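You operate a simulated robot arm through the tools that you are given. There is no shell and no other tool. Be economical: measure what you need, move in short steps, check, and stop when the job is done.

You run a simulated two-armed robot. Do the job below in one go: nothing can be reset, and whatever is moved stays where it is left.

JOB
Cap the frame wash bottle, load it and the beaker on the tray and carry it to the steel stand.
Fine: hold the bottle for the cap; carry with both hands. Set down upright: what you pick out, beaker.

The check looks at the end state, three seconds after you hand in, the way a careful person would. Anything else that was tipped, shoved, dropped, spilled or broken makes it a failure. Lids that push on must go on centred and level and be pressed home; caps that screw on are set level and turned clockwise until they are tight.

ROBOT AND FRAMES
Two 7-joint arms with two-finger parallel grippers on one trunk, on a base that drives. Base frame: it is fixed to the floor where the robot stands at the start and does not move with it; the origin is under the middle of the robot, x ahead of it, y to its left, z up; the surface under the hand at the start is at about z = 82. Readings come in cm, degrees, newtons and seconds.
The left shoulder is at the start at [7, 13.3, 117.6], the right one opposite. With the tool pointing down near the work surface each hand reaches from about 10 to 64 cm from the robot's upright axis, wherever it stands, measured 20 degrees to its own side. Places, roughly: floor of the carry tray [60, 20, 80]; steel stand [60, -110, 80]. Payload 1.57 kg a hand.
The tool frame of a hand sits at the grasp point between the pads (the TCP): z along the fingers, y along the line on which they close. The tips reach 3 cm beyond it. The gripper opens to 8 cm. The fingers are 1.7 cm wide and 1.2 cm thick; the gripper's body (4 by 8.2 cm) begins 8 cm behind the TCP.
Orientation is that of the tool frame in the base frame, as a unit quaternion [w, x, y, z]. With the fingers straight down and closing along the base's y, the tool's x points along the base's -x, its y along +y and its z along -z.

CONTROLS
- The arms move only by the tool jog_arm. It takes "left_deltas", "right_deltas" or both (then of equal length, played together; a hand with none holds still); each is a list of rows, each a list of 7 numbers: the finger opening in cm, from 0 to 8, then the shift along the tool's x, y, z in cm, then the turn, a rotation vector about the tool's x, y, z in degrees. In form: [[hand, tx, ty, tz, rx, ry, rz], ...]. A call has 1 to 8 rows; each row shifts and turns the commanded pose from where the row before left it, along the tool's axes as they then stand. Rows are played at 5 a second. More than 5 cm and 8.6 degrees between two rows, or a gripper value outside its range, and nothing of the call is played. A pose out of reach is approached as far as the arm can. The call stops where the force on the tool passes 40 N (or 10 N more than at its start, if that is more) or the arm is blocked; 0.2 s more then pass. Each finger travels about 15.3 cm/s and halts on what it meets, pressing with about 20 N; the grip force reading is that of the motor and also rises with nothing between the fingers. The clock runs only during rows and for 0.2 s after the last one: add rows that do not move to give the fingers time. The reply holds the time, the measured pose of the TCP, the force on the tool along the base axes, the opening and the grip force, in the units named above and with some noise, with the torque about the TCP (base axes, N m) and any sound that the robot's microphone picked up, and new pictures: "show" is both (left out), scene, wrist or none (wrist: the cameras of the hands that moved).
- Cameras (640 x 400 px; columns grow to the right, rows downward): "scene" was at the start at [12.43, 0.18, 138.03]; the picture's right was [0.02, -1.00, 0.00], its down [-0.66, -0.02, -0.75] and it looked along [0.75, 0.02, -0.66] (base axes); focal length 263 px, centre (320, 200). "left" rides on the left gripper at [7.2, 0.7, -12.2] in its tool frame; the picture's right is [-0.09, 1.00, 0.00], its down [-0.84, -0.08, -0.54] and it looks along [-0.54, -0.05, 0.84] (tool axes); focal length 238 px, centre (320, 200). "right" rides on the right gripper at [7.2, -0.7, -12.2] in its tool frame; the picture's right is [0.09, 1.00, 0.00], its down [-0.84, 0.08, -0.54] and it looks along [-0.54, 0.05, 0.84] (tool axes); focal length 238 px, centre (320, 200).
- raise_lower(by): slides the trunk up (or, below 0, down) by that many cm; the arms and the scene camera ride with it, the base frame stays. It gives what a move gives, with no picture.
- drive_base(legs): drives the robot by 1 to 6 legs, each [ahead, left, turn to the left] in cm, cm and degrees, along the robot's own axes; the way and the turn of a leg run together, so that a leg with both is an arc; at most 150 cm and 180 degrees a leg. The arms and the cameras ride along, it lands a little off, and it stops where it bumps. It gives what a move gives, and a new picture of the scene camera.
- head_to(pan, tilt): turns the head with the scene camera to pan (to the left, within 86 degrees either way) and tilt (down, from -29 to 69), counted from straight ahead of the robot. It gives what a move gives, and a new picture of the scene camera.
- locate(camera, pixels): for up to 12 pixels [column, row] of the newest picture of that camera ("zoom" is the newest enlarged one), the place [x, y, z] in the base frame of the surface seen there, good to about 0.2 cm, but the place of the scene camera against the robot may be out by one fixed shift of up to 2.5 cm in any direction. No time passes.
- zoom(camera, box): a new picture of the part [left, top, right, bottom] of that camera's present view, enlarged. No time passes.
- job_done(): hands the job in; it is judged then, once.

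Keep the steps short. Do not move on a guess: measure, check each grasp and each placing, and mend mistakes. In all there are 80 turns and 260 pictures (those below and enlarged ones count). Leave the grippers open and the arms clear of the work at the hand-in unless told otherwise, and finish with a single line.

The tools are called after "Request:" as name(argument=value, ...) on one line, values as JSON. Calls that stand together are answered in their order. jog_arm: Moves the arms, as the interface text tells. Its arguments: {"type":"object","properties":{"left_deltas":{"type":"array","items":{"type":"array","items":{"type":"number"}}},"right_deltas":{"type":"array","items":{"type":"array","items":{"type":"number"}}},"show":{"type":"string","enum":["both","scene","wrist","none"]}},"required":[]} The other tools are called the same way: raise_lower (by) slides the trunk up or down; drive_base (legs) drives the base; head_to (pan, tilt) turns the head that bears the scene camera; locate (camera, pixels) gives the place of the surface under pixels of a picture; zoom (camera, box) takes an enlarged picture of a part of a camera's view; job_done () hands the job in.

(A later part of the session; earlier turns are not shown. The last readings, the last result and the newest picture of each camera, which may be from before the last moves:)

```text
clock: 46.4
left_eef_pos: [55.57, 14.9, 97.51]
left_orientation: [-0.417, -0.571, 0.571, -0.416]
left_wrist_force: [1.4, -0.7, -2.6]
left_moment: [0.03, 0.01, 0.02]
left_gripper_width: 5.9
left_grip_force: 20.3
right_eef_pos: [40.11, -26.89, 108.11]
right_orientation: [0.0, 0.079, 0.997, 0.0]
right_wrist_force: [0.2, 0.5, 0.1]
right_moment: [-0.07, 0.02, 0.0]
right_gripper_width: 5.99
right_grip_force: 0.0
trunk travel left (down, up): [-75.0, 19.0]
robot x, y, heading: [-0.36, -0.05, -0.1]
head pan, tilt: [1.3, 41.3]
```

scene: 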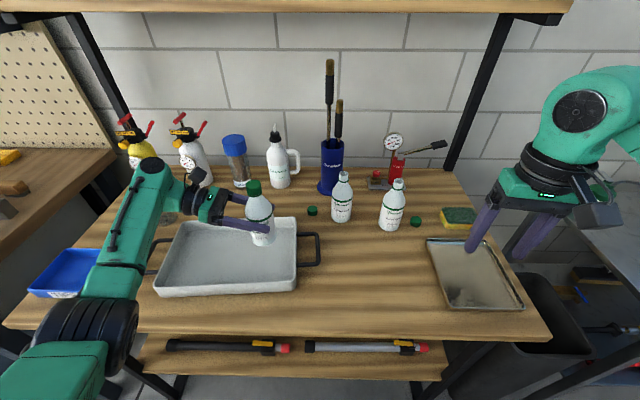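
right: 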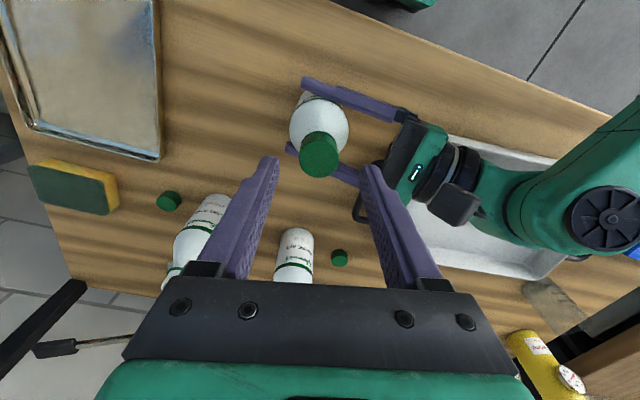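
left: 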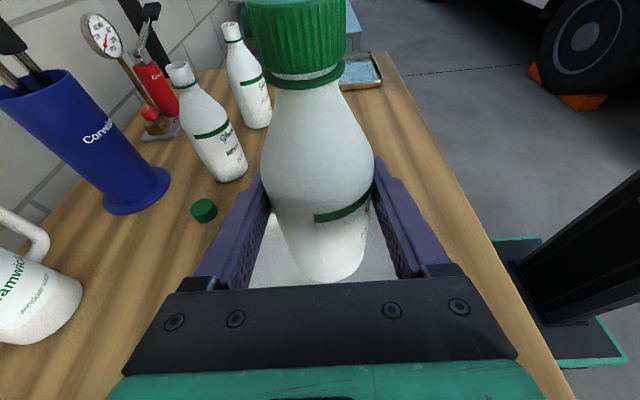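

I'll check the tray's rim corners and handles against the target.

Request:
locate(camera="scene", pixels=[[181, 223], [295, 219], [297, 287], [157, 292], [318, 248], [319, 236], [316, 263], [141, 272], [150, 243], [240, 270], [160, 195], [165, 222]])

Request:
zoom(camera="scene", box=[130, 180, 330, 305])

```text
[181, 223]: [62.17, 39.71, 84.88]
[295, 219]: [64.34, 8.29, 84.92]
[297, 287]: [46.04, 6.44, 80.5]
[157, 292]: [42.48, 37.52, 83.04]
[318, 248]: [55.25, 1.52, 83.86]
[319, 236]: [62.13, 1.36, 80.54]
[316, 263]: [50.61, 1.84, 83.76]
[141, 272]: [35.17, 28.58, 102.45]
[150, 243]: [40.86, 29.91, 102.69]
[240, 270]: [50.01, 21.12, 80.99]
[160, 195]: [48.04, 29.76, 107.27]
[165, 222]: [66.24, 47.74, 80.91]
```

```text
3.20 times, centred on (230, 242) of scene
```

zoom: 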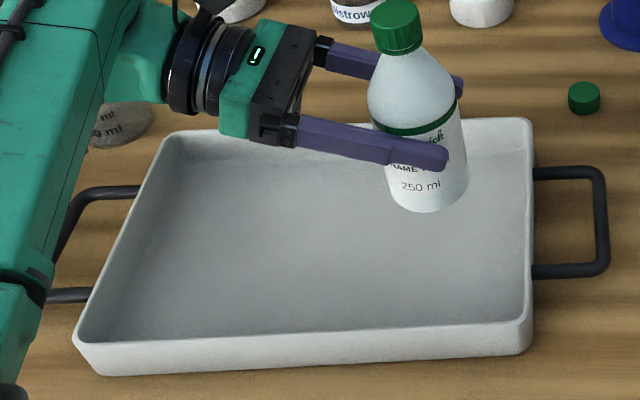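

The tray centre is about [54.8,23], so the spot is fine. I'll lower 7 cm, then feel for the floor.

Request:
jog_arm(left_deltas=[[5, -2.22, 0, 0.72, 0, 0, 0], [5, -2.22, 0, 0.72, 0, 0, 0], [5, -2.22, 0, 0.72, 0, 0, 0], [5, 0, 0, 0, 0, 0, 0]], show="none")

Request:
jog_arm(left_deltas=[[5, -0.14, 0, 0.05, 0, 0, 0], [5, -0.14, 0, 0.05, 0, 0, 0], [5, 0, 0, 0, 0, 0, 0]], show="none")

Request:
jog_arm(left_deltas=[[5, -0.1, 0, 0.03, 0, 0, 0], [5, -0.1, 0, 0.03, 0, 0, 0], [5, 0, 0, 0, 0, 0, 0]], show="both")

Request:
zoom(camera="scene", box=[200, 170, 330, 270])

```text
clock: 47.4
left_eef_pos: [55.42, 14.93, 90.19]
left_orientation: [0.416, 0.572, -0.571, 0.416]
left_wrist_force: [-0.4, 0.2, -2.5]
left_moment: [-0.04, -0.02, 0.02]
left_gripper_width: 5.92
left_grip_force: 20.1
right_eef_pos: [40.1, -26.65, 108.26]
right_orientation: [0.0, 0.078, 0.997, 0.0]
right_wrist_force: [0.1, 0.5, -0.4]
right_moment: [0.01, -0.01, 0.0]
right_gripper_width: 6.01
right_grip_force: 0.1
trunk travel left (down, up): [-75.0, 19.0]
robot x, y, heading: [0.14, -0.15, 0.1]
head pan, tilt: [1.3, 41.3]
```

```text
clock: 48.2
left_eef_pos: [55.48, 14.96, 90.05]
left_orientation: [0.416, 0.572, -0.571, 0.416]
left_wrist_force: [0.3, -0.2, -3.0]
left_moment: [0.01, -0.04, -0.01]
left_gripper_width: 5.93
left_grip_force: 19.5
right_eef_pos: [40.08, -26.79, 108.31]
right_orientation: [0.0, 0.078, 0.997, 0.0]
right_wrist_force: [0.2, 0.2, -0.4]
right_moment: [0.01, -0.01, -0.02]
right_gripper_width: 6.02
right_grip_force: 0.0
trunk travel left (down, up): [-75.0, 19.0]
robot x, y, heading: [0.11, 0.09, 0.0]
head pan, tilt: [1.3, 41.3]
```

```text
clock: 49.0
left_eef_pos: [55.41, 14.86, 90.19]
left_orientation: [-0.416, -0.571, 0.571, -0.418]
left_wrist_force: [2.5, 1.2, 6.4]
left_moment: [0.3, -0.1, -0.07]
left_gripper_width: 5.91
left_grip_force: 20.0
right_eef_pos: [40.08, -26.58, 108.3]
right_orientation: [-0.001, 0.078, 0.997, 0.0]
right_wrist_force: [0.0, -0.1, -0.2]
right_moment: [-0.01, 0.0, 0.01]
right_gripper_width: 6.01
right_grip_force: 0.1
trunk travel left (down, up): [-75.0, 19.0]
robot x, y, heading: [-0.27, -0.34, -0.0]
head pan, tilt: [1.3, 41.3]
```

scene: 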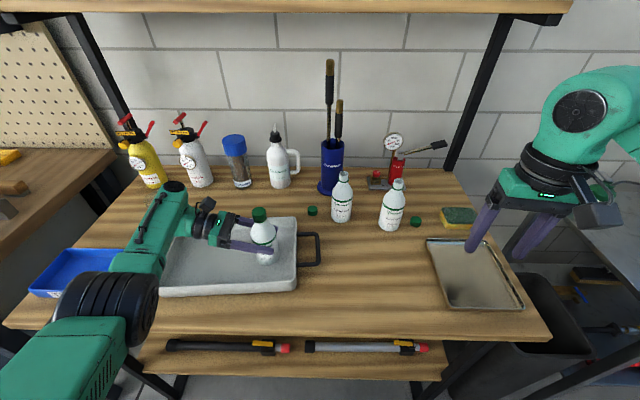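
left: 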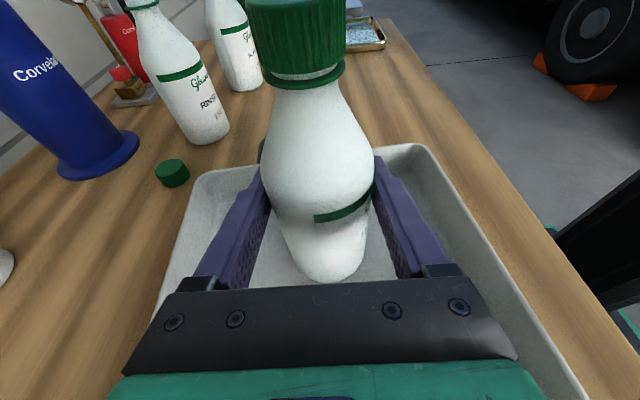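

```text
4.00 times, centred on (265, 220) of scene
```

zoom: 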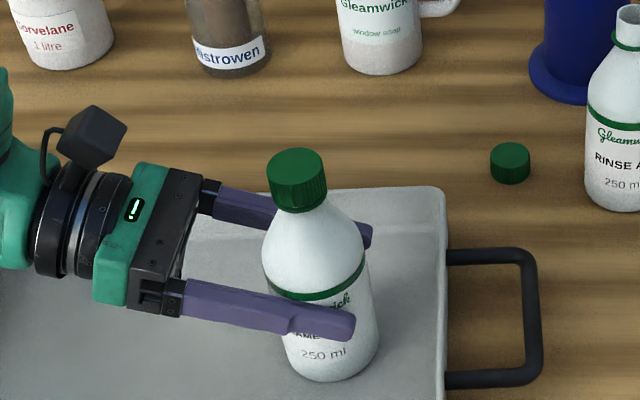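

The bottle touches the floor (6.4 N). I'll open slowly and then back straight out.

Request:
jog_arm(left_deltas=[[6.2, 0, 0, 0, 0, 0, 0], [6.6, 0, 0, 0, 0, 0, 0], [7.2, 0, 0, 0, 0, 0, 0], [8, 0, 0, 0, 0, 0, 0], [8, 0, 0, 0, 0, 0, 0]])

Request:
zoom(camera="scene", box=[200, 170, 330, 270])

```text
clock: 50.2
left_eef_pos: [55.33, 14.85, 89.86]
left_orientation: [0.416, 0.572, -0.571, 0.417]
left_wrist_force: [0.0, 0.6, -0.7]
left_moment: [0.0, 0.0, -0.03]
left_gripper_width: 7.99
left_grip_force: 0.0
right_eef_pos: [40.03, -26.71, 108.21]
right_orientation: [-0.001, 0.079, 0.997, 0.001]
right_wrist_force: [-0.3, -0.3, 0.1]
right_moment: [0.02, 0.04, 0.01]
right_gripper_width: 6.02
right_grip_force: 0.1
trunk travel left (down, up): [-75.0, 19.0]
robot x, y, heading: [0.28, -0.21, 0.1]
head pan, tilt: [1.3, 41.3]
```

scene: 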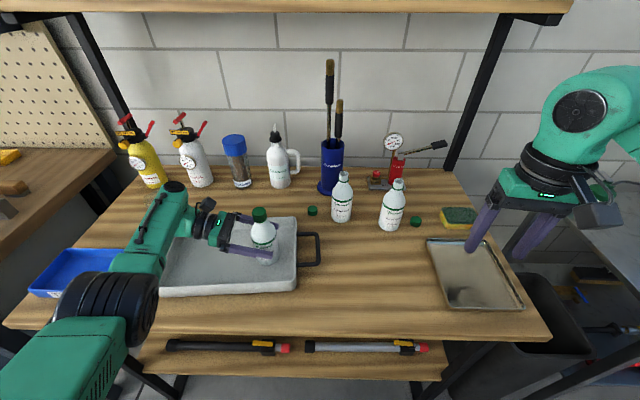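
left: 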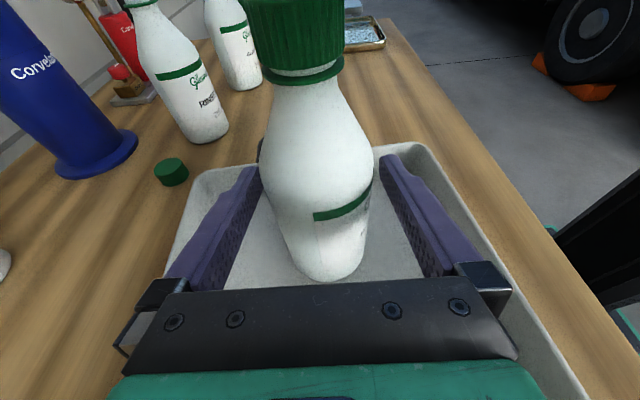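

```text
4.00 times, centred on (265, 220) of scene
```

zoom: 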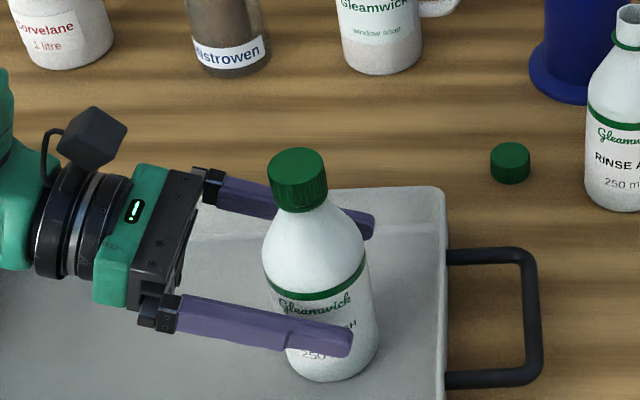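

Released and upright. I'll back the left hand out along +y then up, and look at where the robot's base stands against the table.

Request:
jog_arm(left_deltas=[[8, -0.62, 0, -1.9, 0, 0, 0], [8, -1.24, 0, -3.8, 0, 0, 0], [8, -1.24, 0, -3.8, 0, 0, 0], [8, -1.24, 0, -3.8, 0, 0, 0], [8, 4.5, 0, -1.5, 0, 0, 0], [8, 4.5, 0, -1.5, 0, 0, 0], [8, 4.5, 0, -1.5, 0, 0, 0], [8, 4.5, 0, -1.5, 0, 0, 0]], show="wrist")

Request:
head_to(pan=20, tilt=60)

```text
clock: 52.0
left_eef_pos: [50.18, 27.63, 110.69]
left_orientation: [0.416, 0.572, -0.57, 0.417]
left_wrist_force: [1.1, 1.6, -0.4]
left_moment: [0.06, -0.01, 0.02]
left_gripper_width: 8.0
left_grip_force: 0.0
left hand out of reach, approached as far as the arm can: row 1, 2, 3, 4
right_eef_pos: [40.11, -26.82, 108.17]
right_orientation: [0.0, 0.078, 0.997, 0.0]
right_wrist_force: [-0.6, 0.1, -0.2]
right_moment: [0.01, -0.02, 0.0]
right_gripper_width: 6.0
right_grip_force: 0.0
trunk travel left (down, up): [-75.0, 19.0]
robot x, y, heading: [0.27, 0.4, 0.1]
head pan, tilt: [1.3, 41.3]
```

left: 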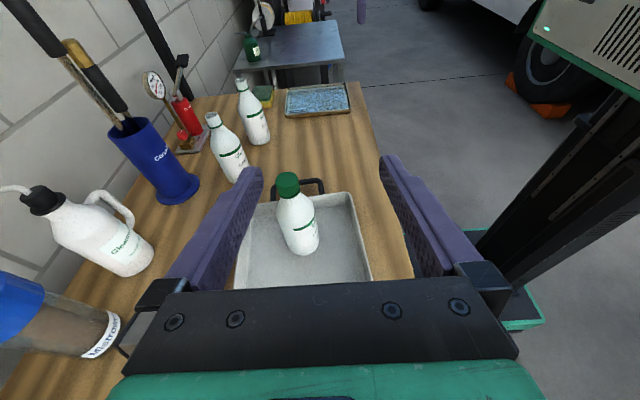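

```text
clock: 52.8
left_eef_pos: [50.34, 27.6, 110.74]
left_orientation: [0.417, 0.571, -0.571, 0.416]
left_wrist_force: [0.0, 0.4, -0.7]
left_moment: [0.05, 0.02, 0.02]
left_gripper_width: 7.99
left_grip_force: 0.1
right_eef_pos: [40.07, -26.7, 108.29]
right_orientation: [0.0, 0.079, 0.997, 0.0]
right_wrist_force: [0.0, 0.0, 0.3]
right_moment: [0.04, 0.04, 0.0]
right_gripper_width: 6.02
right_grip_force: 0.0
trunk travel left (down, up): [-75.0, 19.0]
robot x, y, heading: [0.15, -0.05, -0.3]
head pan, tilt: [20.0, 60.0]
```

scene: 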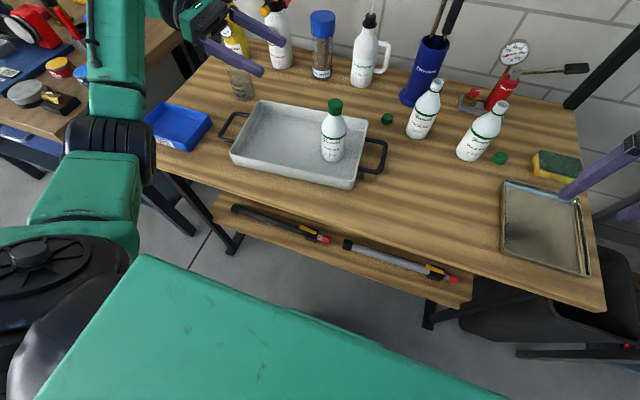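

The arm hit its reach limit on the way back, but the bottle stands fine. I'll measure the base plate, the table front edge and the shelf.

Request:
locate(camera="left", pixels=[[465, 231], [543, 320], [510, 325], [530, 290], [410, 270], [375, 120], [300, 240], [305, 40], [255, 65], [340, 60]])

Request:
locate(camera="scene", pixels=[[170, 172], [400, 248], [600, 308], [230, 240], [430, 325], [300, 235], [440, 290], [240, 95], [236, 80], [120, 200], [335, 130], [300, 140]])

Request:
zoom(camera="scene", box=[130, 20, 400, 220])

```text
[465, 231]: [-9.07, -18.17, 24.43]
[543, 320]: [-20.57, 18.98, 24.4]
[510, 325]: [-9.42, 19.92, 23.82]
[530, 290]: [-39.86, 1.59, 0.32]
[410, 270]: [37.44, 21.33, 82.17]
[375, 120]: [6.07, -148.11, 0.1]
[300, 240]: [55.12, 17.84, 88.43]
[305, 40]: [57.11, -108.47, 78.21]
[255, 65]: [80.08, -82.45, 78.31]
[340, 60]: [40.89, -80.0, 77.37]
```

```text
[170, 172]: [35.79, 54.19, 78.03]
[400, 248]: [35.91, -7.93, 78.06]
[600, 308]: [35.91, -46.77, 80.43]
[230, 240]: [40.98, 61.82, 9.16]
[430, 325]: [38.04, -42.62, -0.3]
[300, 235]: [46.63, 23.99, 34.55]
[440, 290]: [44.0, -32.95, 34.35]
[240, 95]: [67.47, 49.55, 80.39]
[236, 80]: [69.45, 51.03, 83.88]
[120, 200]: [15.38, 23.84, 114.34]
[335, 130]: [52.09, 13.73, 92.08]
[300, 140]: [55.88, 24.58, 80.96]
```

```text
2.00 times, centred on (265, 120) of scene
```

zoom: 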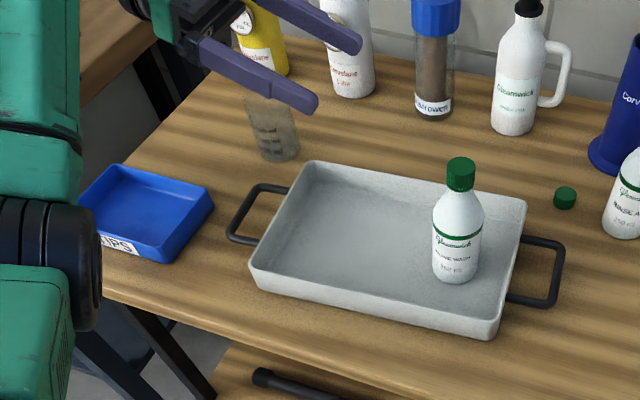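

The base plate front is well behind the table edge (x≈37). I'll check the left bench's edge before driving left and ahead to reach the beaker (around [68.5,49]).

Request:
locate(camera="scene", pixels=[[60, 128], [20, 130], [170, 60], [190, 190], [215, 235], [180, 230], [20, 180], [80, 170], [245, 100], [232, 75], [250, 75], [130, 150]])

Request:
head_to(pan=60, tilt=50)

```text
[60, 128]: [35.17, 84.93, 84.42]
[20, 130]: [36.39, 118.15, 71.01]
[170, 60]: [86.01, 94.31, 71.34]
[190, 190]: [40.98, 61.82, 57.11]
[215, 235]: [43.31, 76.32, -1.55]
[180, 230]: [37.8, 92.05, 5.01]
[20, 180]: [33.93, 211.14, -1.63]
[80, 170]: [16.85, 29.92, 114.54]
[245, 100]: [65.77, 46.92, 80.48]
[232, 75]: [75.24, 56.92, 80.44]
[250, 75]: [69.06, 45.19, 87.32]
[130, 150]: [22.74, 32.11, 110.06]
```

```text
clock: 53.9
left_eef_pos: [50.28, 27.65, 110.73]
left_orientation: [0.416, 0.572, -0.571, 0.417]
left_wrist_force: [0.1, 0.6, 0.3]
left_moment: [0.02, -0.01, 0.02]
left_gripper_width: 7.98
left_grip_force: 0.1
right_eef_pos: [40.22, -26.79, 108.23]
right_orientation: [0.0, 0.079, 0.997, 0.0]
right_wrist_force: [-0.2, 0.2, 0.2]
right_moment: [0.01, 0.0, -0.01]
right_gripper_width: 5.97
right_grip_force: 0.0
trunk travel left (down, up): [-75.0, 19.0]
robot x, y, heading: [-0.1, 0.33, -0.3]
head pan, tilt: [60.0, 50.0]
```

scene: 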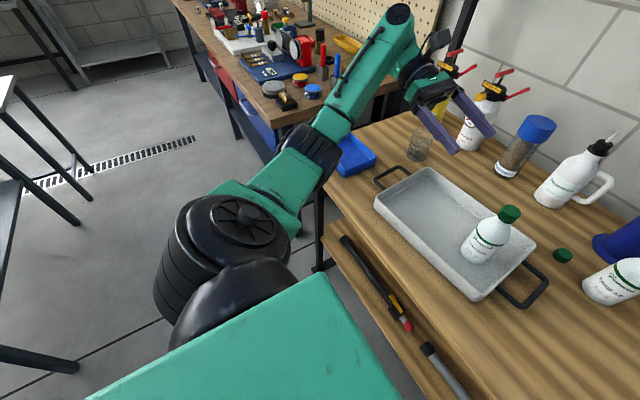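

The way to the left is free. First I'll bring the left tool back to pointing down, then drive.

Request:
jog_arm(left_deltas=[[8, 0, 0, 0, 0, -8.5, 0], [8, 0, 0, 0, 0, -8.5, 0], [8, 0, 0, 0, 0, -8.5, 0], [8, 0, 0, 0, 0, -8.5, 0], [8, 0, 0, 0, 0, -8.5, 0], [8, 0, 0, 0, 0, -8.5, 0], [8, 0, 0, 0, 0, -8.5, 0], [8, 0, 0, 0, 0, -8.5, 0]], show="none")

Request:
jog_arm(left_deltas=[[8, 0, 0, 0, 0, -4.4, 0], [8, 0, 0, 0, 0, 0, 8.5], [8, 0, 0, 0, 0, 0, 8.5], [8, 0, 0, 0, 0, 0, 8.5], [8, 0, 0, 0, 0, 0, 8.5], [8, 0, 0, 0, 0, 0, 8.5], [8, 0, 0, 0, 0, 0, 8.5], [8, 0, 0, 0, 0, 0, 8.5]], show="none")

Request:
jog_arm(left_deltas=[[8, 0, 0, 0, 0, 0, 8.5], [8, 0, 0, 0, 0, 0, 8.5], [8, 0, 0, 0, 0, 0, 8.5], [8, 0, 0, 0, 0, 0, 5], [8, 0, 0, 0, 0, 0, 0]], show="wrist")

```text
clock: 55.7
left_eef_pos: [50.23, 27.49, 110.74]
left_orientation: [0.024, 0.707, -0.707, 0.024]
left_wrist_force: [0.0, -1.0, 0.6]
left_moment: [-0.03, 0.02, -0.03]
left_gripper_width: 8.02
left_grip_force: 0.0
right_eef_pos: [40.17, -26.88, 108.32]
right_orientation: [0.001, 0.079, 0.997, 0.0]
right_wrist_force: [-0.5, -0.4, -0.1]
right_moment: [-0.03, 0.0, -0.01]
right_gripper_width: 6.04
right_grip_force: 0.1
trunk travel left (down, up): [-75.0, 19.0]
robot x, y, heading: [-0.21, -0.26, -0.0]
head pan, tilt: [60.0, 50.0]
```

```text
clock: 57.5
left_eef_pos: [50.22, 27.6, 110.87]
left_orientation: [0.0, -0.262, 0.965, 0.002]
left_wrist_force: [-0.3, -0.9, -0.1]
left_moment: [0.02, 0.02, -0.03]
left_gripper_width: 7.99
left_grip_force: 0.0
right_eef_pos: [40.08, -26.73, 108.24]
right_orientation: [-0.001, 0.079, 0.997, 0.0]
right_wrist_force: [0.4, -0.7, -0.9]
right_moment: [0.01, 0.01, -0.03]
right_gripper_width: 6.0
right_grip_force: 0.1
trunk travel left (down, up): [-75.0, 19.0]
robot x, y, heading: [-0.27, -0.1, 0.2]
head pan, tilt: [60.0, 50.0]
```

```text
clock: 58.7
left_eef_pos: [50.14, 27.65, 110.84]
left_orientation: [0.0, 0.0, 1.0, 0.002]
left_wrist_force: [0.8, 0.3, 0.4]
left_moment: [-0.01, 0.04, 0.02]
left_gripper_width: 8.0
left_grip_force: 0.0
right_eef_pos: [40.11, -26.71, 108.15]
right_orientation: [0.0, 0.079, 0.997, 0.0]
right_wrist_force: [0.6, -0.4, 0.5]
right_moment: [0.01, 0.01, -0.02]
right_gripper_width: 6.01
right_grip_force: 0.1
trunk travel left (down, up): [-75.0, 19.0]
robot x, y, heading: [0.22, 0.07, 0.2]
head pan, tilt: [60.0, 50.0]
```

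left: 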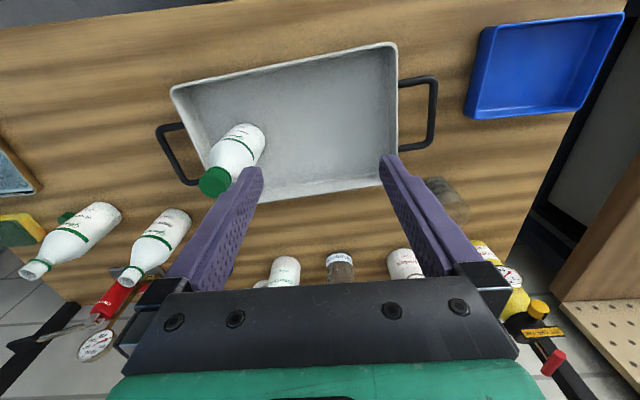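

I'll pull the left hand back 8 cm, raise the right 5 cm, and drive 32 left then 12 ahead.

Request:
jog_arm(left_deltas=[[8, 4, 0, 0, 0, 0, 0], [8, 4, 0, 0, 0, 0, 0], [8, 0, 0, 0, 0, 0, 0]], right_deltas=[[6, 0, 0, -3, 0, 0, -3], [6, 0, 0, -3, 0, 0, -3], [6, 0, 0, 0, 0, 0, -3]], show="none")

Request:
drive_base(legs=[[0, 32, 0], [12, 0, 0]])

Request:
head_to(pan=10, tilt=42)

```text
clock: 59.5
left_eef_pos: [42.37, 27.63, 110.68]
left_orientation: [-0.001, 0.0, 1.0, 0.002]
left_wrist_force: [0.5, -0.1, -0.3]
left_moment: [0.01, 0.06, 0.01]
left_gripper_width: 8.0
left_grip_force: 0.1
right_eef_pos: [40.31, -26.68, 114.21]
right_orientation: [-0.001, 0.0, 1.0, 0.001]
right_wrist_force: [0.8, 0.1, 0.1]
right_moment: [0.01, 0.05, 0.0]
right_gripper_width: 6.01
right_grip_force: 0.2
trunk travel left (down, up): [-75.0, 19.0]
robot x, y, heading: [0.16, -0.37, 0.0]
head pan, tilt: [60.0, 50.0]
```

```text
clock: 62.5
left_eef_pos: [54.03, 59.64, 110.86]
left_orientation: [0.001, 0.0, 1.0, 0.002]
left_wrist_force: [0.0, 0.7, 0.2]
left_moment: [0.02, 0.02, 0.03]
left_gripper_width: 7.98
left_grip_force: 0.1
right_eef_pos: [51.85, 5.23, 114.34]
right_orientation: [0.001, 0.0, 1.0, -0.001]
right_wrist_force: [-0.2, -0.1, -0.6]
right_moment: [0.01, -0.04, -0.02]
right_gripper_width: 6.02
right_grip_force: 0.2
trunk travel left (down, up): [-75.0, 19.0]
robot x, y, heading: [11.9, 31.57, 0.0]
head pan, tilt: [60.0, 50.0]
```

scene: 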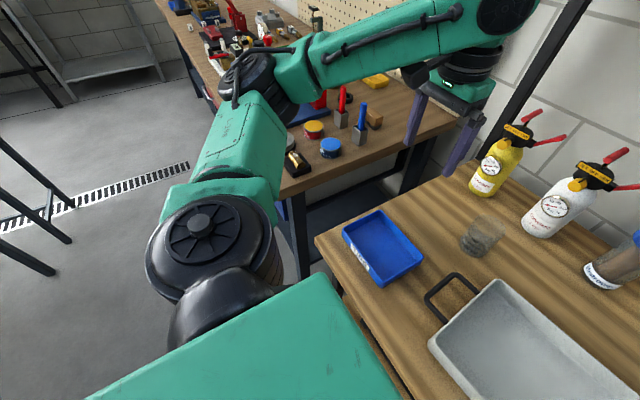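

```text
clock: 63.6
left_eef_pos: [54.19, 59.55, 110.88]
left_orientation: [0.001, -0.001, 1.0, 0.002]
left_wrist_force: [0.0, -0.6, 1.1]
left_moment: [-0.01, 0.03, 0.0]
left_gripper_width: 8.01
left_grip_force: 0.1
right_eef_pos: [52.08, 5.15, 114.27]
right_orientation: [0.0, 0.001, 1.0, 0.001]
right_wrist_force: [-0.2, 0.5, -0.5]
right_moment: [0.01, 0.02, 0.0]
right_gripper_width: 5.98
right_grip_force: 0.0
trunk travel left (down, up): [-75.0, 19.0]
robot x, y, heading: [11.66, 31.8, 0.1]
head pan, tilt: [10.0, 42.0]
```

scene: 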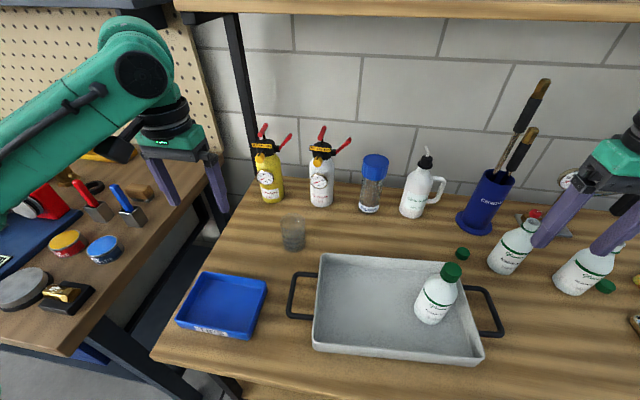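

Good. I'll zoom in on the beaker near (293,233).

Request:
zoom(camera="scene", box=[265, 205, 321, 260])

Request:
locate(camera="scene", pixels=[[293, 235], [283, 222], [304, 222], [293, 217], [293, 225], [284, 245], [303, 245], [293, 251], [433, 300], [452, 270], [303, 318], [290, 316]])

```text
7.27 times, centred on (293, 232) of scene
```

zoom: 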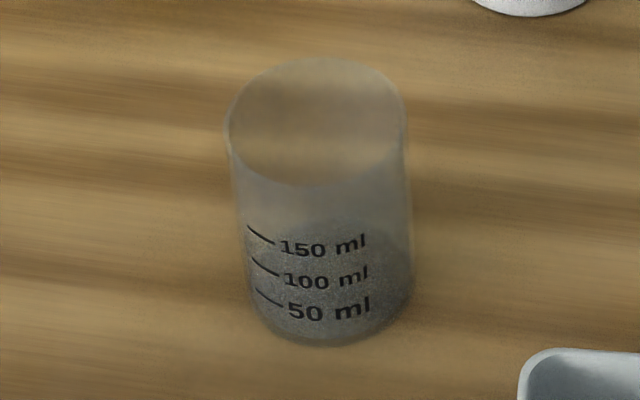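

```text
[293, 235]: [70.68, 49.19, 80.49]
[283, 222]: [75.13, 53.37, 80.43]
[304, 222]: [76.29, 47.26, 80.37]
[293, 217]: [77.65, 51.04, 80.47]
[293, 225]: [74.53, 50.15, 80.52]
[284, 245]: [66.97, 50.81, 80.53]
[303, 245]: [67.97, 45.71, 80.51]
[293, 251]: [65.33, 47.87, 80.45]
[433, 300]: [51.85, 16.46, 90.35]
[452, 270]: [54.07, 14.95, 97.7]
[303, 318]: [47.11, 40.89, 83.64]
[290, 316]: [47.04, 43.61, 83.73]
```

The beaker seems about 6.1 wide at roughly [69.2,47.9]. I'll bring the left hand nearer to see it with the wrist camera.

Request:
jog_arm(left_deltas=[[8, -2, -3, 1, 0, 0, 0], [8, -2, -3, 2, 0, 0, 0], [8, -2, -3, 2, 0, 0, 0], [8, -2, -2.6, 2, 0, 0, 0], [8, 0, 0, 0, 0, 0, 0]])

Request:
zoom(camera="left", box=[220, 60, 420, 240])

```text
clock: 64.8
left_eef_pos: [62.13, 47.93, 103.8]
left_orientation: [0.0, -0.001, 1.0, 0.0]
left_wrist_force: [0.1, 0.8, 0.4]
left_moment: [-0.01, -0.02, 0.0]
left_gripper_width: 8.02
left_grip_force: 0.0
right_eef_pos: [51.95, 5.11, 114.38]
right_orientation: [0.0, -0.001, 1.0, 0.0]
right_wrist_force: [0.1, 0.4, 0.0]
right_moment: [-0.01, -0.06, 0.02]
right_gripper_width: 6.01
right_grip_force: 0.1
trunk travel left (down, up): [-75.0, 19.0]
robot x, y, heading: [11.82, 31.78, -0.1]
head pan, tilt: [10.0, 42.0]
```

scene: 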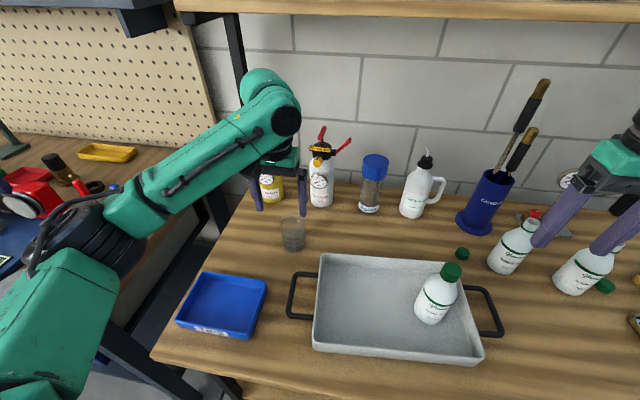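
left: 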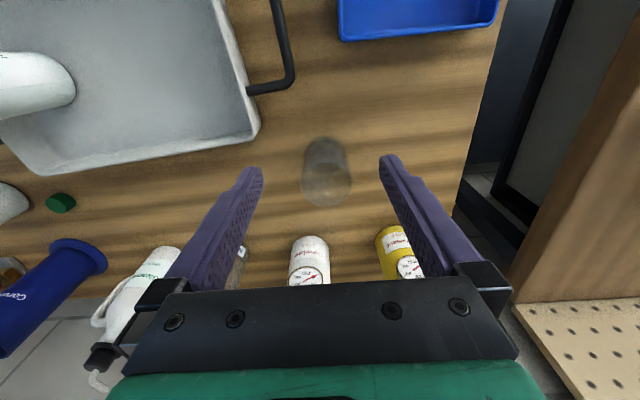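

```text
2.22 times, centred on (320, 150) of left
```

zoom: 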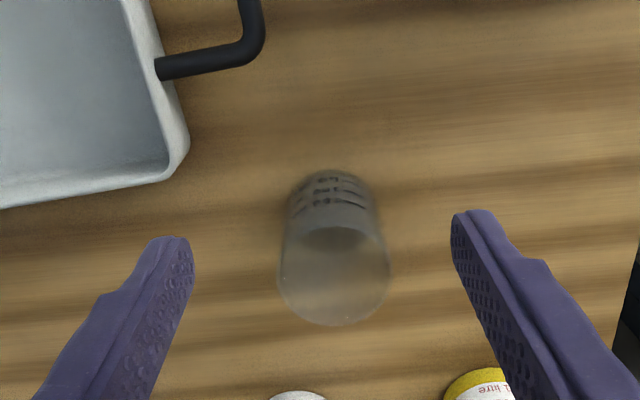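

The beaker is at about [69.0,48.1], 6.2 wide, with its rim at about z 90.8. I'll check how near the sprayer's gauge and trigger are to where my wrist would be.

Request:
locate(camera="scene", pixels=[[321, 182], [321, 162], [321, 150], [345, 142], [322, 130], [270, 178], [288, 138], [262, 128], [321, 203]])

Request:
zoom(camera="scene", box=[230, 110, 370, 210])

```text
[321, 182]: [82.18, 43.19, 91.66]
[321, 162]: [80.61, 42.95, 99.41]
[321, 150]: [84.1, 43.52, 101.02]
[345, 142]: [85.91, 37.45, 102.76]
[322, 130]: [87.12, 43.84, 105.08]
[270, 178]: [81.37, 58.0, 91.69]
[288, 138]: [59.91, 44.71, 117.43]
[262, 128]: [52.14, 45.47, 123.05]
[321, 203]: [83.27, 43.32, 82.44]
```

```text
4.00 times, centred on (300, 160) of scene
```

zoom: 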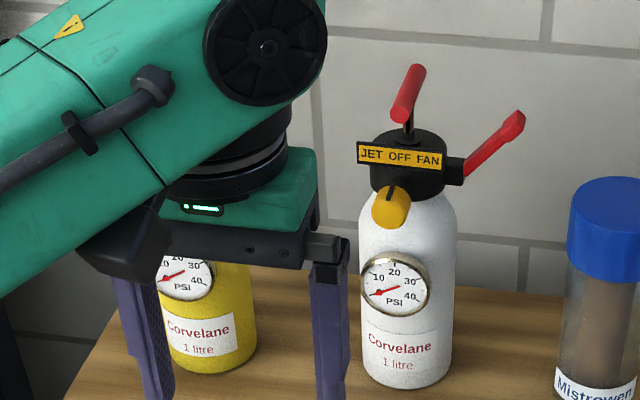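

Clearance is 7 cm, fine. I'll move over the beaker and lower to just above the rim, then look.

Request:
jog_arm(left_deltas=[[8, -3.45, 0.1, 0, 0, 0, 0], [8, -3.45, 0.1, 0, 0, 0, 0], [8, 0, 0, 3, 0, 0, 0], [8, 0, 0, 3, 0, 0, 0], [8, 0, 0, 2.5, 0, 0, 0], [8, 0, 0, 0, 0, 0, 0]])

Request:
zoom(camera="left", box=[220, 60, 420, 240])

Request:
zoom(camera="scene", box=[245, 170, 345, 270])

```text
clock: 66.2
left_eef_pos: [69.1, 48.36, 95.22]
left_orientation: [0.0, 0.0, 1.0, 0.002]
left_wrist_force: [0.7, 0.1, 0.6]
left_moment: [-0.02, 0.0, -0.07]
left_gripper_width: 7.99
left_grip_force: 0.0
right_eef_pos: [51.96, 5.36, 114.33]
right_orientation: [-0.001, 0.0, 1.0, 0.0]
right_wrist_force: [0.1, 0.4, -0.1]
right_moment: [0.02, 0.01, 0.01]
right_gripper_width: 5.99
right_grip_force: 0.0
trunk travel left (down, up): [-75.0, 19.0]
robot x, y, heading: [11.84, 32.1, 0.0]
head pan, tilt: [10.0, 42.0]
```

scene: 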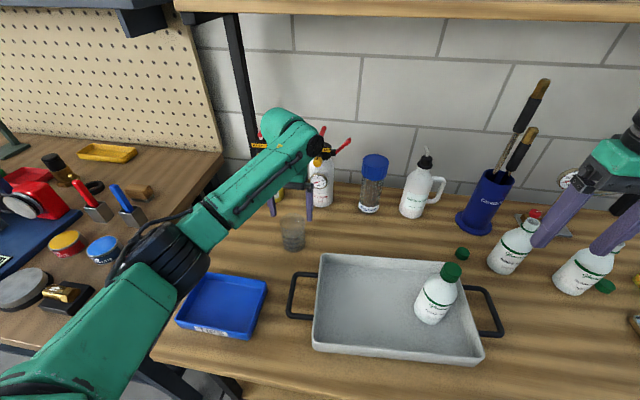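
left: 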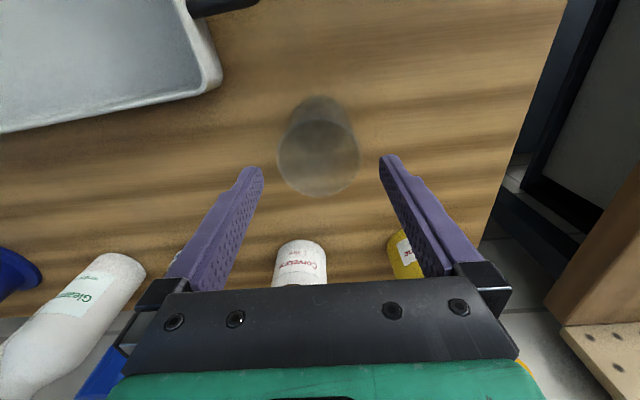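

```text
2.22 times, centred on (320, 150) of left
```

zoom: 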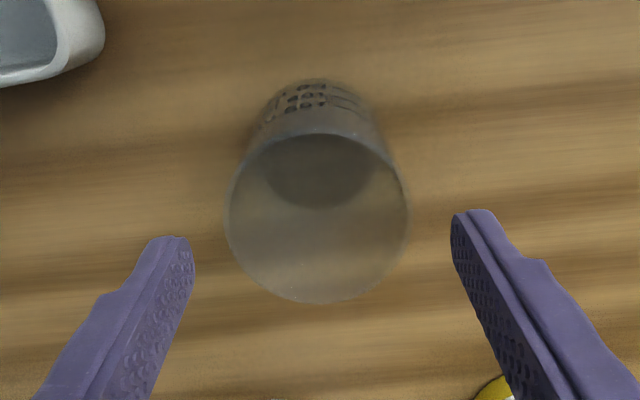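

```text
4.00 times, centred on (295, 220) of scene
```

zoom: 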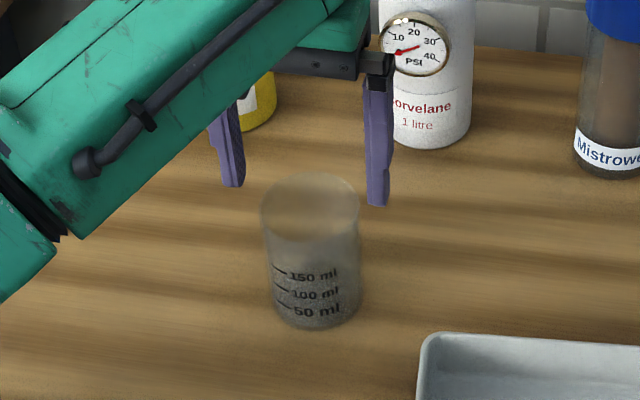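

Centred within 0.3. I'll correct that and lower the open fingers round the beaker to z 87.5.

Request:
jog_arm(left_deltas=[[8, 0.25, 0, 0, 0, 0, 0], [8, 0, 0, 2.5, 0, 0, 0], [8, 0, 0, 2.6, 0, 0, 0], [8, 0, 0, 2.6, 0, 0, 0], [8, 0, 0, 0, 0, 0, 0]])

Request:
zoom(camera="scene", box=[245, 170, 345, 270])

```text
clock: 67.4
left_eef_pos: [68.92, 48.09, 87.51]
left_orientation: [0.0, -0.001, 1.0, 0.002]
left_wrist_force: [0.2, -0.1, 0.3]
left_moment: [-0.03, -0.02, -0.03]
left_gripper_width: 8.0
left_grip_force: 0.1
right_eef_pos: [52.02, 5.17, 114.19]
right_orientation: [0.001, 0.0, 1.0, 0.0]
right_wrist_force: [-0.1, -1.1, 0.5]
right_moment: [0.03, -0.01, -0.02]
right_gripper_width: 6.0
right_grip_force: 0.1
trunk travel left (down, up): [-75.0, 19.0]
robot x, y, heading: [11.82, 32.19, 0.2]
head pan, tilt: [10.0, 42.0]
```

scene: 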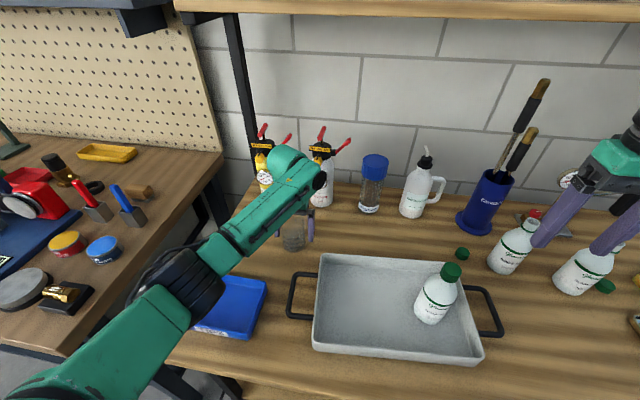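
left: 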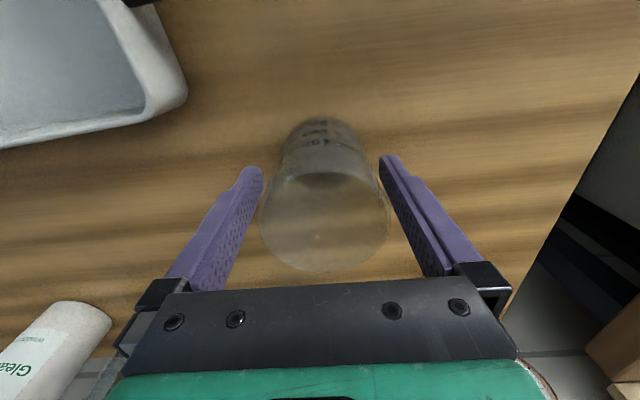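

```text
4.00 times, centred on (295, 220) of scene
```

zoom: 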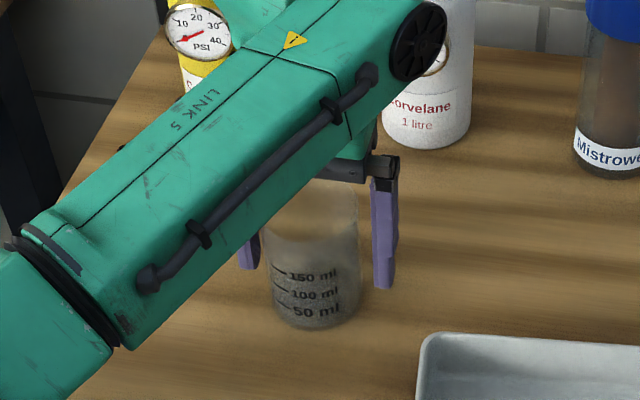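

Good. I'll close gently and lift 1 cm to test.

Request:
jog_arm(left_deltas=[[7, 0, 0, 0, 0, 0, 0], [6.6, 0, 0, 0, 0, 0, 0], [6.2, 0, 0, 0, 0, 0, 0], [5, 0, 0, 0, 0, 0, 0], [5, 0, 0, 0, 0, 0, 0], [5, 0, 0, -1, 0, 0, 0], [5, 0, 0, 0, 0, 0, 0]])

```text
clock: 69.0
left_eef_pos: [68.91, 48.08, 88.59]
left_orientation: [0.001, -0.001, 1.0, 0.002]
left_wrist_force: [-0.3, -0.2, -0.7]
left_moment: [0.0, 0.01, -0.01]
left_gripper_width: 6.31
left_grip_force: 19.6
right_eef_pos: [51.95, 5.2, 114.26]
right_orientation: [0.0, -0.001, 1.0, 0.001]
right_wrist_force: [-0.8, -0.9, 0.9]
right_moment: [0.0, -0.01, 0.04]
right_gripper_width: 6.02
right_grip_force: 0.0
trunk travel left (down, up): [-75.0, 19.0]
robot x, y, heading: [12.09, 31.97, -0.1]
head pan, tilt: [10.0, 42.0]
```

scene: 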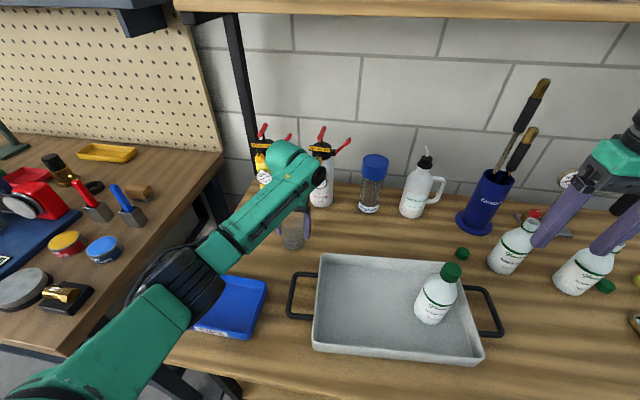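
left: 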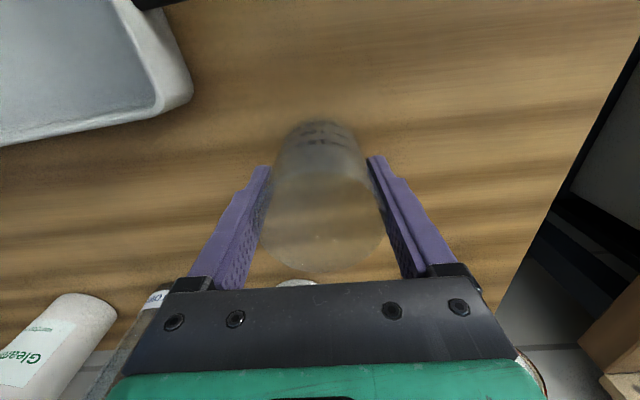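

Held at 6.31. I'll raise it 9 cm and carry it over to [54.3,31].

Request:
jog_arm(left_deltas=[[5, 0, 0, -3, 0, 0, 0], [5, 0, 0, -3, 0, 0, 0], [5, 0, 0, -3, 0, 0, 0], [5, 2.92, -3.42, 0, 0, 0, 0], [5, 2.92, -3.42, 0, 0, 0, 0], [5, 2.92, -3.42, 0, 0, 0, 0], [5, 2.92, -3.42, 0, 0, 0, 0], [5, 2.92, -3.42, 0, 0, 0, 0]])

```text
clock: 70.8
left_eef_pos: [54.03, 31.1, 97.55]
left_orientation: [0.0, 0.0, 1.0, 0.002]
left_wrist_force: [0.1, -0.4, -0.9]
left_moment: [-0.02, -0.01, 0.01]
left_gripper_width: 6.31
left_grip_force: 20.4
right_eef_pos: [51.89, 5.06, 114.23]
right_orientation: [0.0, 0.0, 1.0, 0.0]
right_wrist_force: [-0.1, 0.1, -0.3]
right_moment: [0.07, -0.03, -0.01]
right_gripper_width: 6.01
right_grip_force: 0.1
trunk travel left (down, up): [-75.0, 19.0]
robot x, y, heading: [11.73, 32.0, 0.2]
head pan, tilt: [10.0, 42.0]
```

scene: 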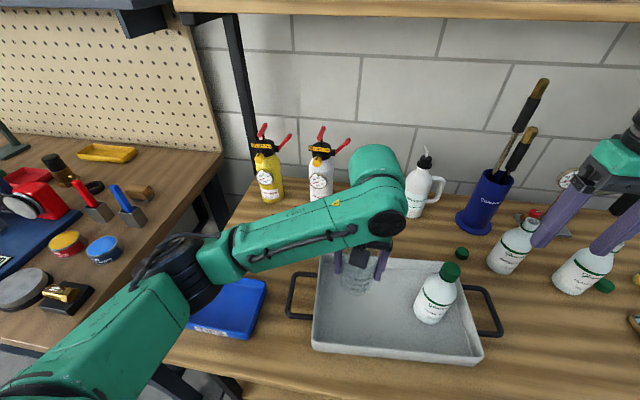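
left: 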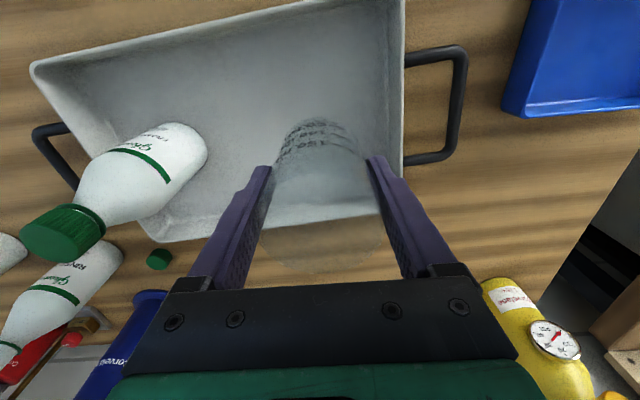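

Shift 1 cm right for finger room, lower 9 cm, then feel for contact.

Request:
jog_arm(left_deltas=[[5, -0.2, -1, 0, 0, 0, 0], [5, 0, 0, 3, 0, 0, 0], [5, 0, 0, 3, 0, 0, 0], [5, 0, 0, 3, 0, 0, 0], [5, 0, 0, 0.3, 0, 0, 0], [5, 0, 0, 0, 0, 0, 0]], show="none")

Request:
jog_arm(left_deltas=[[5, 0, 0, 0.1, 0, 0, 0], [5, 0, 0, 0.1, 0, 0, 0], [5, 0, 0, 0, 0, 0, 0]], show="both")

```text
clock: 72.2
left_eef_pos: [54.49, 30.12, 88.2]
left_orientation: [0.0, 0.0, 1.0, 0.002]
left_wrist_force: [-1.0, 0.3, -0.3]
left_moment: [-0.03, 0.03, 0.0]
left_gripper_width: 6.35
left_grip_force: 19.8
right_eef_pos: [51.94, 5.19, 114.29]
right_orientation: [0.001, 0.0, 1.0, 0.0]
right_wrist_force: [0.0, 0.3, 0.2]
right_moment: [-0.01, -0.03, 0.02]
right_gripper_width: 5.99
right_grip_force: 0.0
trunk travel left (down, up): [-75.0, 19.0]
robot x, y, heading: [12.04, 31.87, 0.1]
head pan, tilt: [10.0, 42.0]
```

```text
clock: 73.0
left_eef_pos: [54.36, 30.13, 88.03]
left_orientation: [0.0, 0.0, 1.0, 0.002]
left_wrist_force: [0.6, 0.1, 0.2]
left_moment: [-0.03, 0.03, 0.02]
left_gripper_width: 6.35
left_grip_force: 20.3
right_eef_pos: [52.06, 5.17, 114.24]
right_orientation: [0.0, 0.0, 1.0, 0.001]
right_wrist_force: [-0.5, -0.1, -0.6]
right_moment: [0.01, -0.02, 0.0]
right_gripper_width: 5.99
right_grip_force: 0.0
trunk travel left (down, up): [-75.0, 19.0]
robot x, y, heading: [11.67, 31.94, 0.1]
head pan, tilt: [10.0, 42.0]
```

scene: 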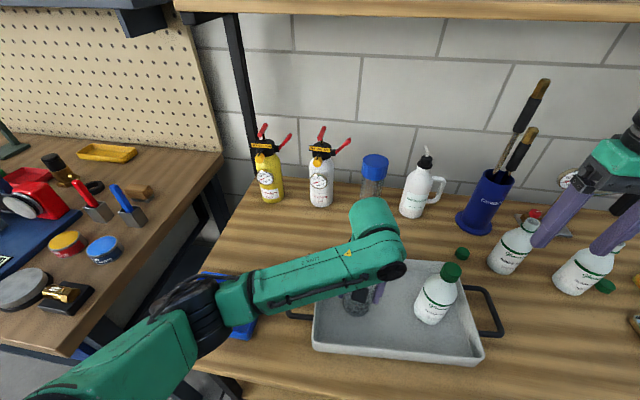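
left: 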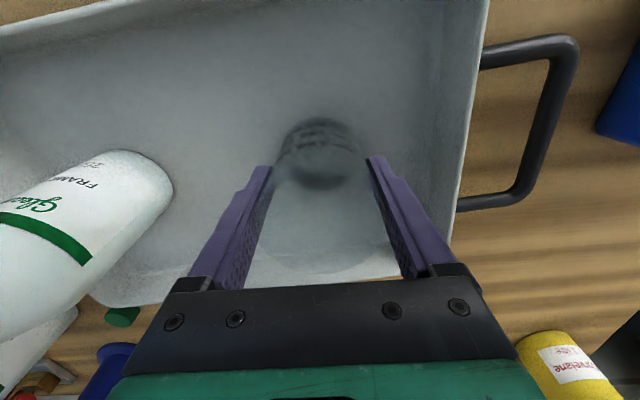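

I'll keep lowering in 0.1 cm steps until the force shows contact.

Request:
jog_arm(left_deltas=[[5, 0, 0, 0.1, 0, 0, 0], [5, 0, 0, 0.1, 0, 0, 0], [5, 0, 0, 0, 0, 0, 0]], show="none")

Request:
jog_arm(left_deltas=[[5, 0, 0, 0.1, 0, 0, 0], [5, 0, 0, 0, 0, 0, 0]], show="none")

```text
clock: 73.8
left_eef_pos: [54.41, 30.14, 87.87]
left_orientation: [0.0, -0.001, 1.0, 0.001]
left_wrist_force: [2.6, 0.3, 12.5]
left_moment: [-0.21, -0.02, 0.03]
left_gripper_width: 6.33
left_grip_force: 19.6
right_eef_pos: [52.0, 5.21, 114.27]
right_orientation: [0.001, 0.0, 1.0, 0.0]
right_wrist_force: [-0.8, -0.4, -0.8]
right_moment: [-0.03, 0.02, -0.03]
right_gripper_width: 6.0
right_grip_force: 0.0
trunk travel left (down, up): [-75.0, 19.0]
robot x, y, heading: [11.65, 31.77, -0.1]
head pan, tilt: [10.0, 42.0]
```

```text
clock: 74.4
left_eef_pos: [54.36, 30.14, 87.73]
left_orientation: [0.0, 0.0, 1.0, 0.001]
left_wrist_force: [2.6, -2.3, 14.1]
left_moment: [-0.31, -0.07, 0.03]
left_gripper_width: 6.34
left_grip_force: 20.4
right_eef_pos: [51.88, 5.15, 114.29]
right_orientation: [0.001, 0.0, 1.0, 0.0]
right_wrist_force: [0.4, -0.3, -1.3]
right_moment: [-0.01, -0.01, 0.02]
right_gripper_width: 6.02
right_grip_force: 0.1
trunk travel left (down, up): [-75.0, 19.0]
robot x, y, heading: [11.79, 31.67, 0.0]
head pan, tilt: [10.0, 42.0]
```

Contact (14 N). I'll ease up 0.2, open slowly, and rise straight up.

Request:
jog_arm(left_deltas=[[5, 0, 0, -0.2, 0, 0, 0], [6.6, 0, 0, 0, 0, 0, 0], [7.2, 0, 0, 0, 0, 0, 0], [8, 0, 0, 0, 0, 0, 0], [8, 0, 0, 0, 0, 0, 0], [8, 0, 0, -3, 0, 0, 0], [8, 0, 0, -4, 0, 0, 0], [8, 0, 0, -5, 0, 0, 0]])

Request:
zoom(camera="scene", box=[270, 220, 520, 380])

```text
clock: 76.2
left_eef_pos: [54.48, 30.25, 99.86]
left_orientation: [0.0, 0.001, 1.0, 0.002]
left_wrist_force: [0.2, -1.4, -0.4]
left_moment: [0.03, -0.01, 0.03]
left_gripper_width: 7.99
left_grip_force: 0.1
right_eef_pos: [51.93, 5.2, 114.28]
right_orientation: [-0.001, 0.0, 1.0, -0.001]
right_wrist_force: [0.2, -1.2, 0.4]
right_moment: [0.0, -0.04, 0.01]
right_gripper_width: 6.0
right_grip_force: 0.1
trunk travel left (down, up): [-75.0, 19.0]
robot x, y, heading: [12.08, 31.85, -0.0]
head pan, tilt: [10.0, 42.0]
```

scene: 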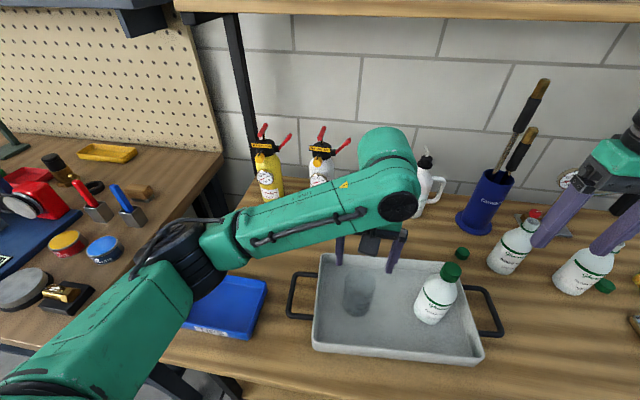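
left: 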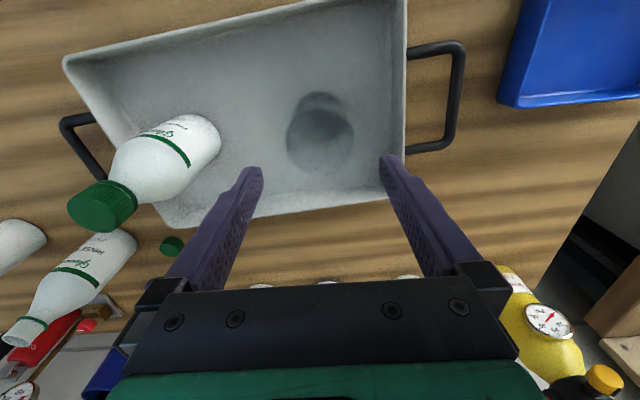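

```text
2.50 times, centred on (395, 300) of scene
```

zoom: 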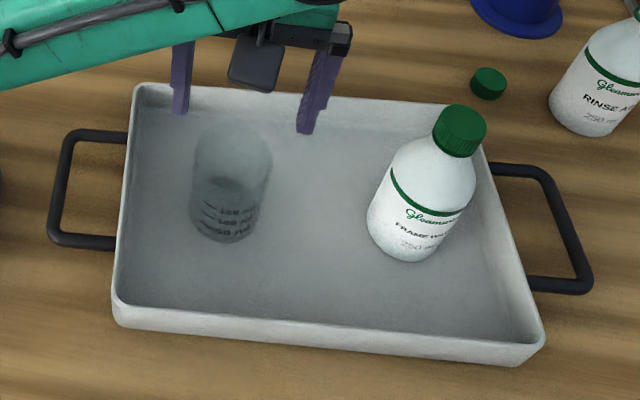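

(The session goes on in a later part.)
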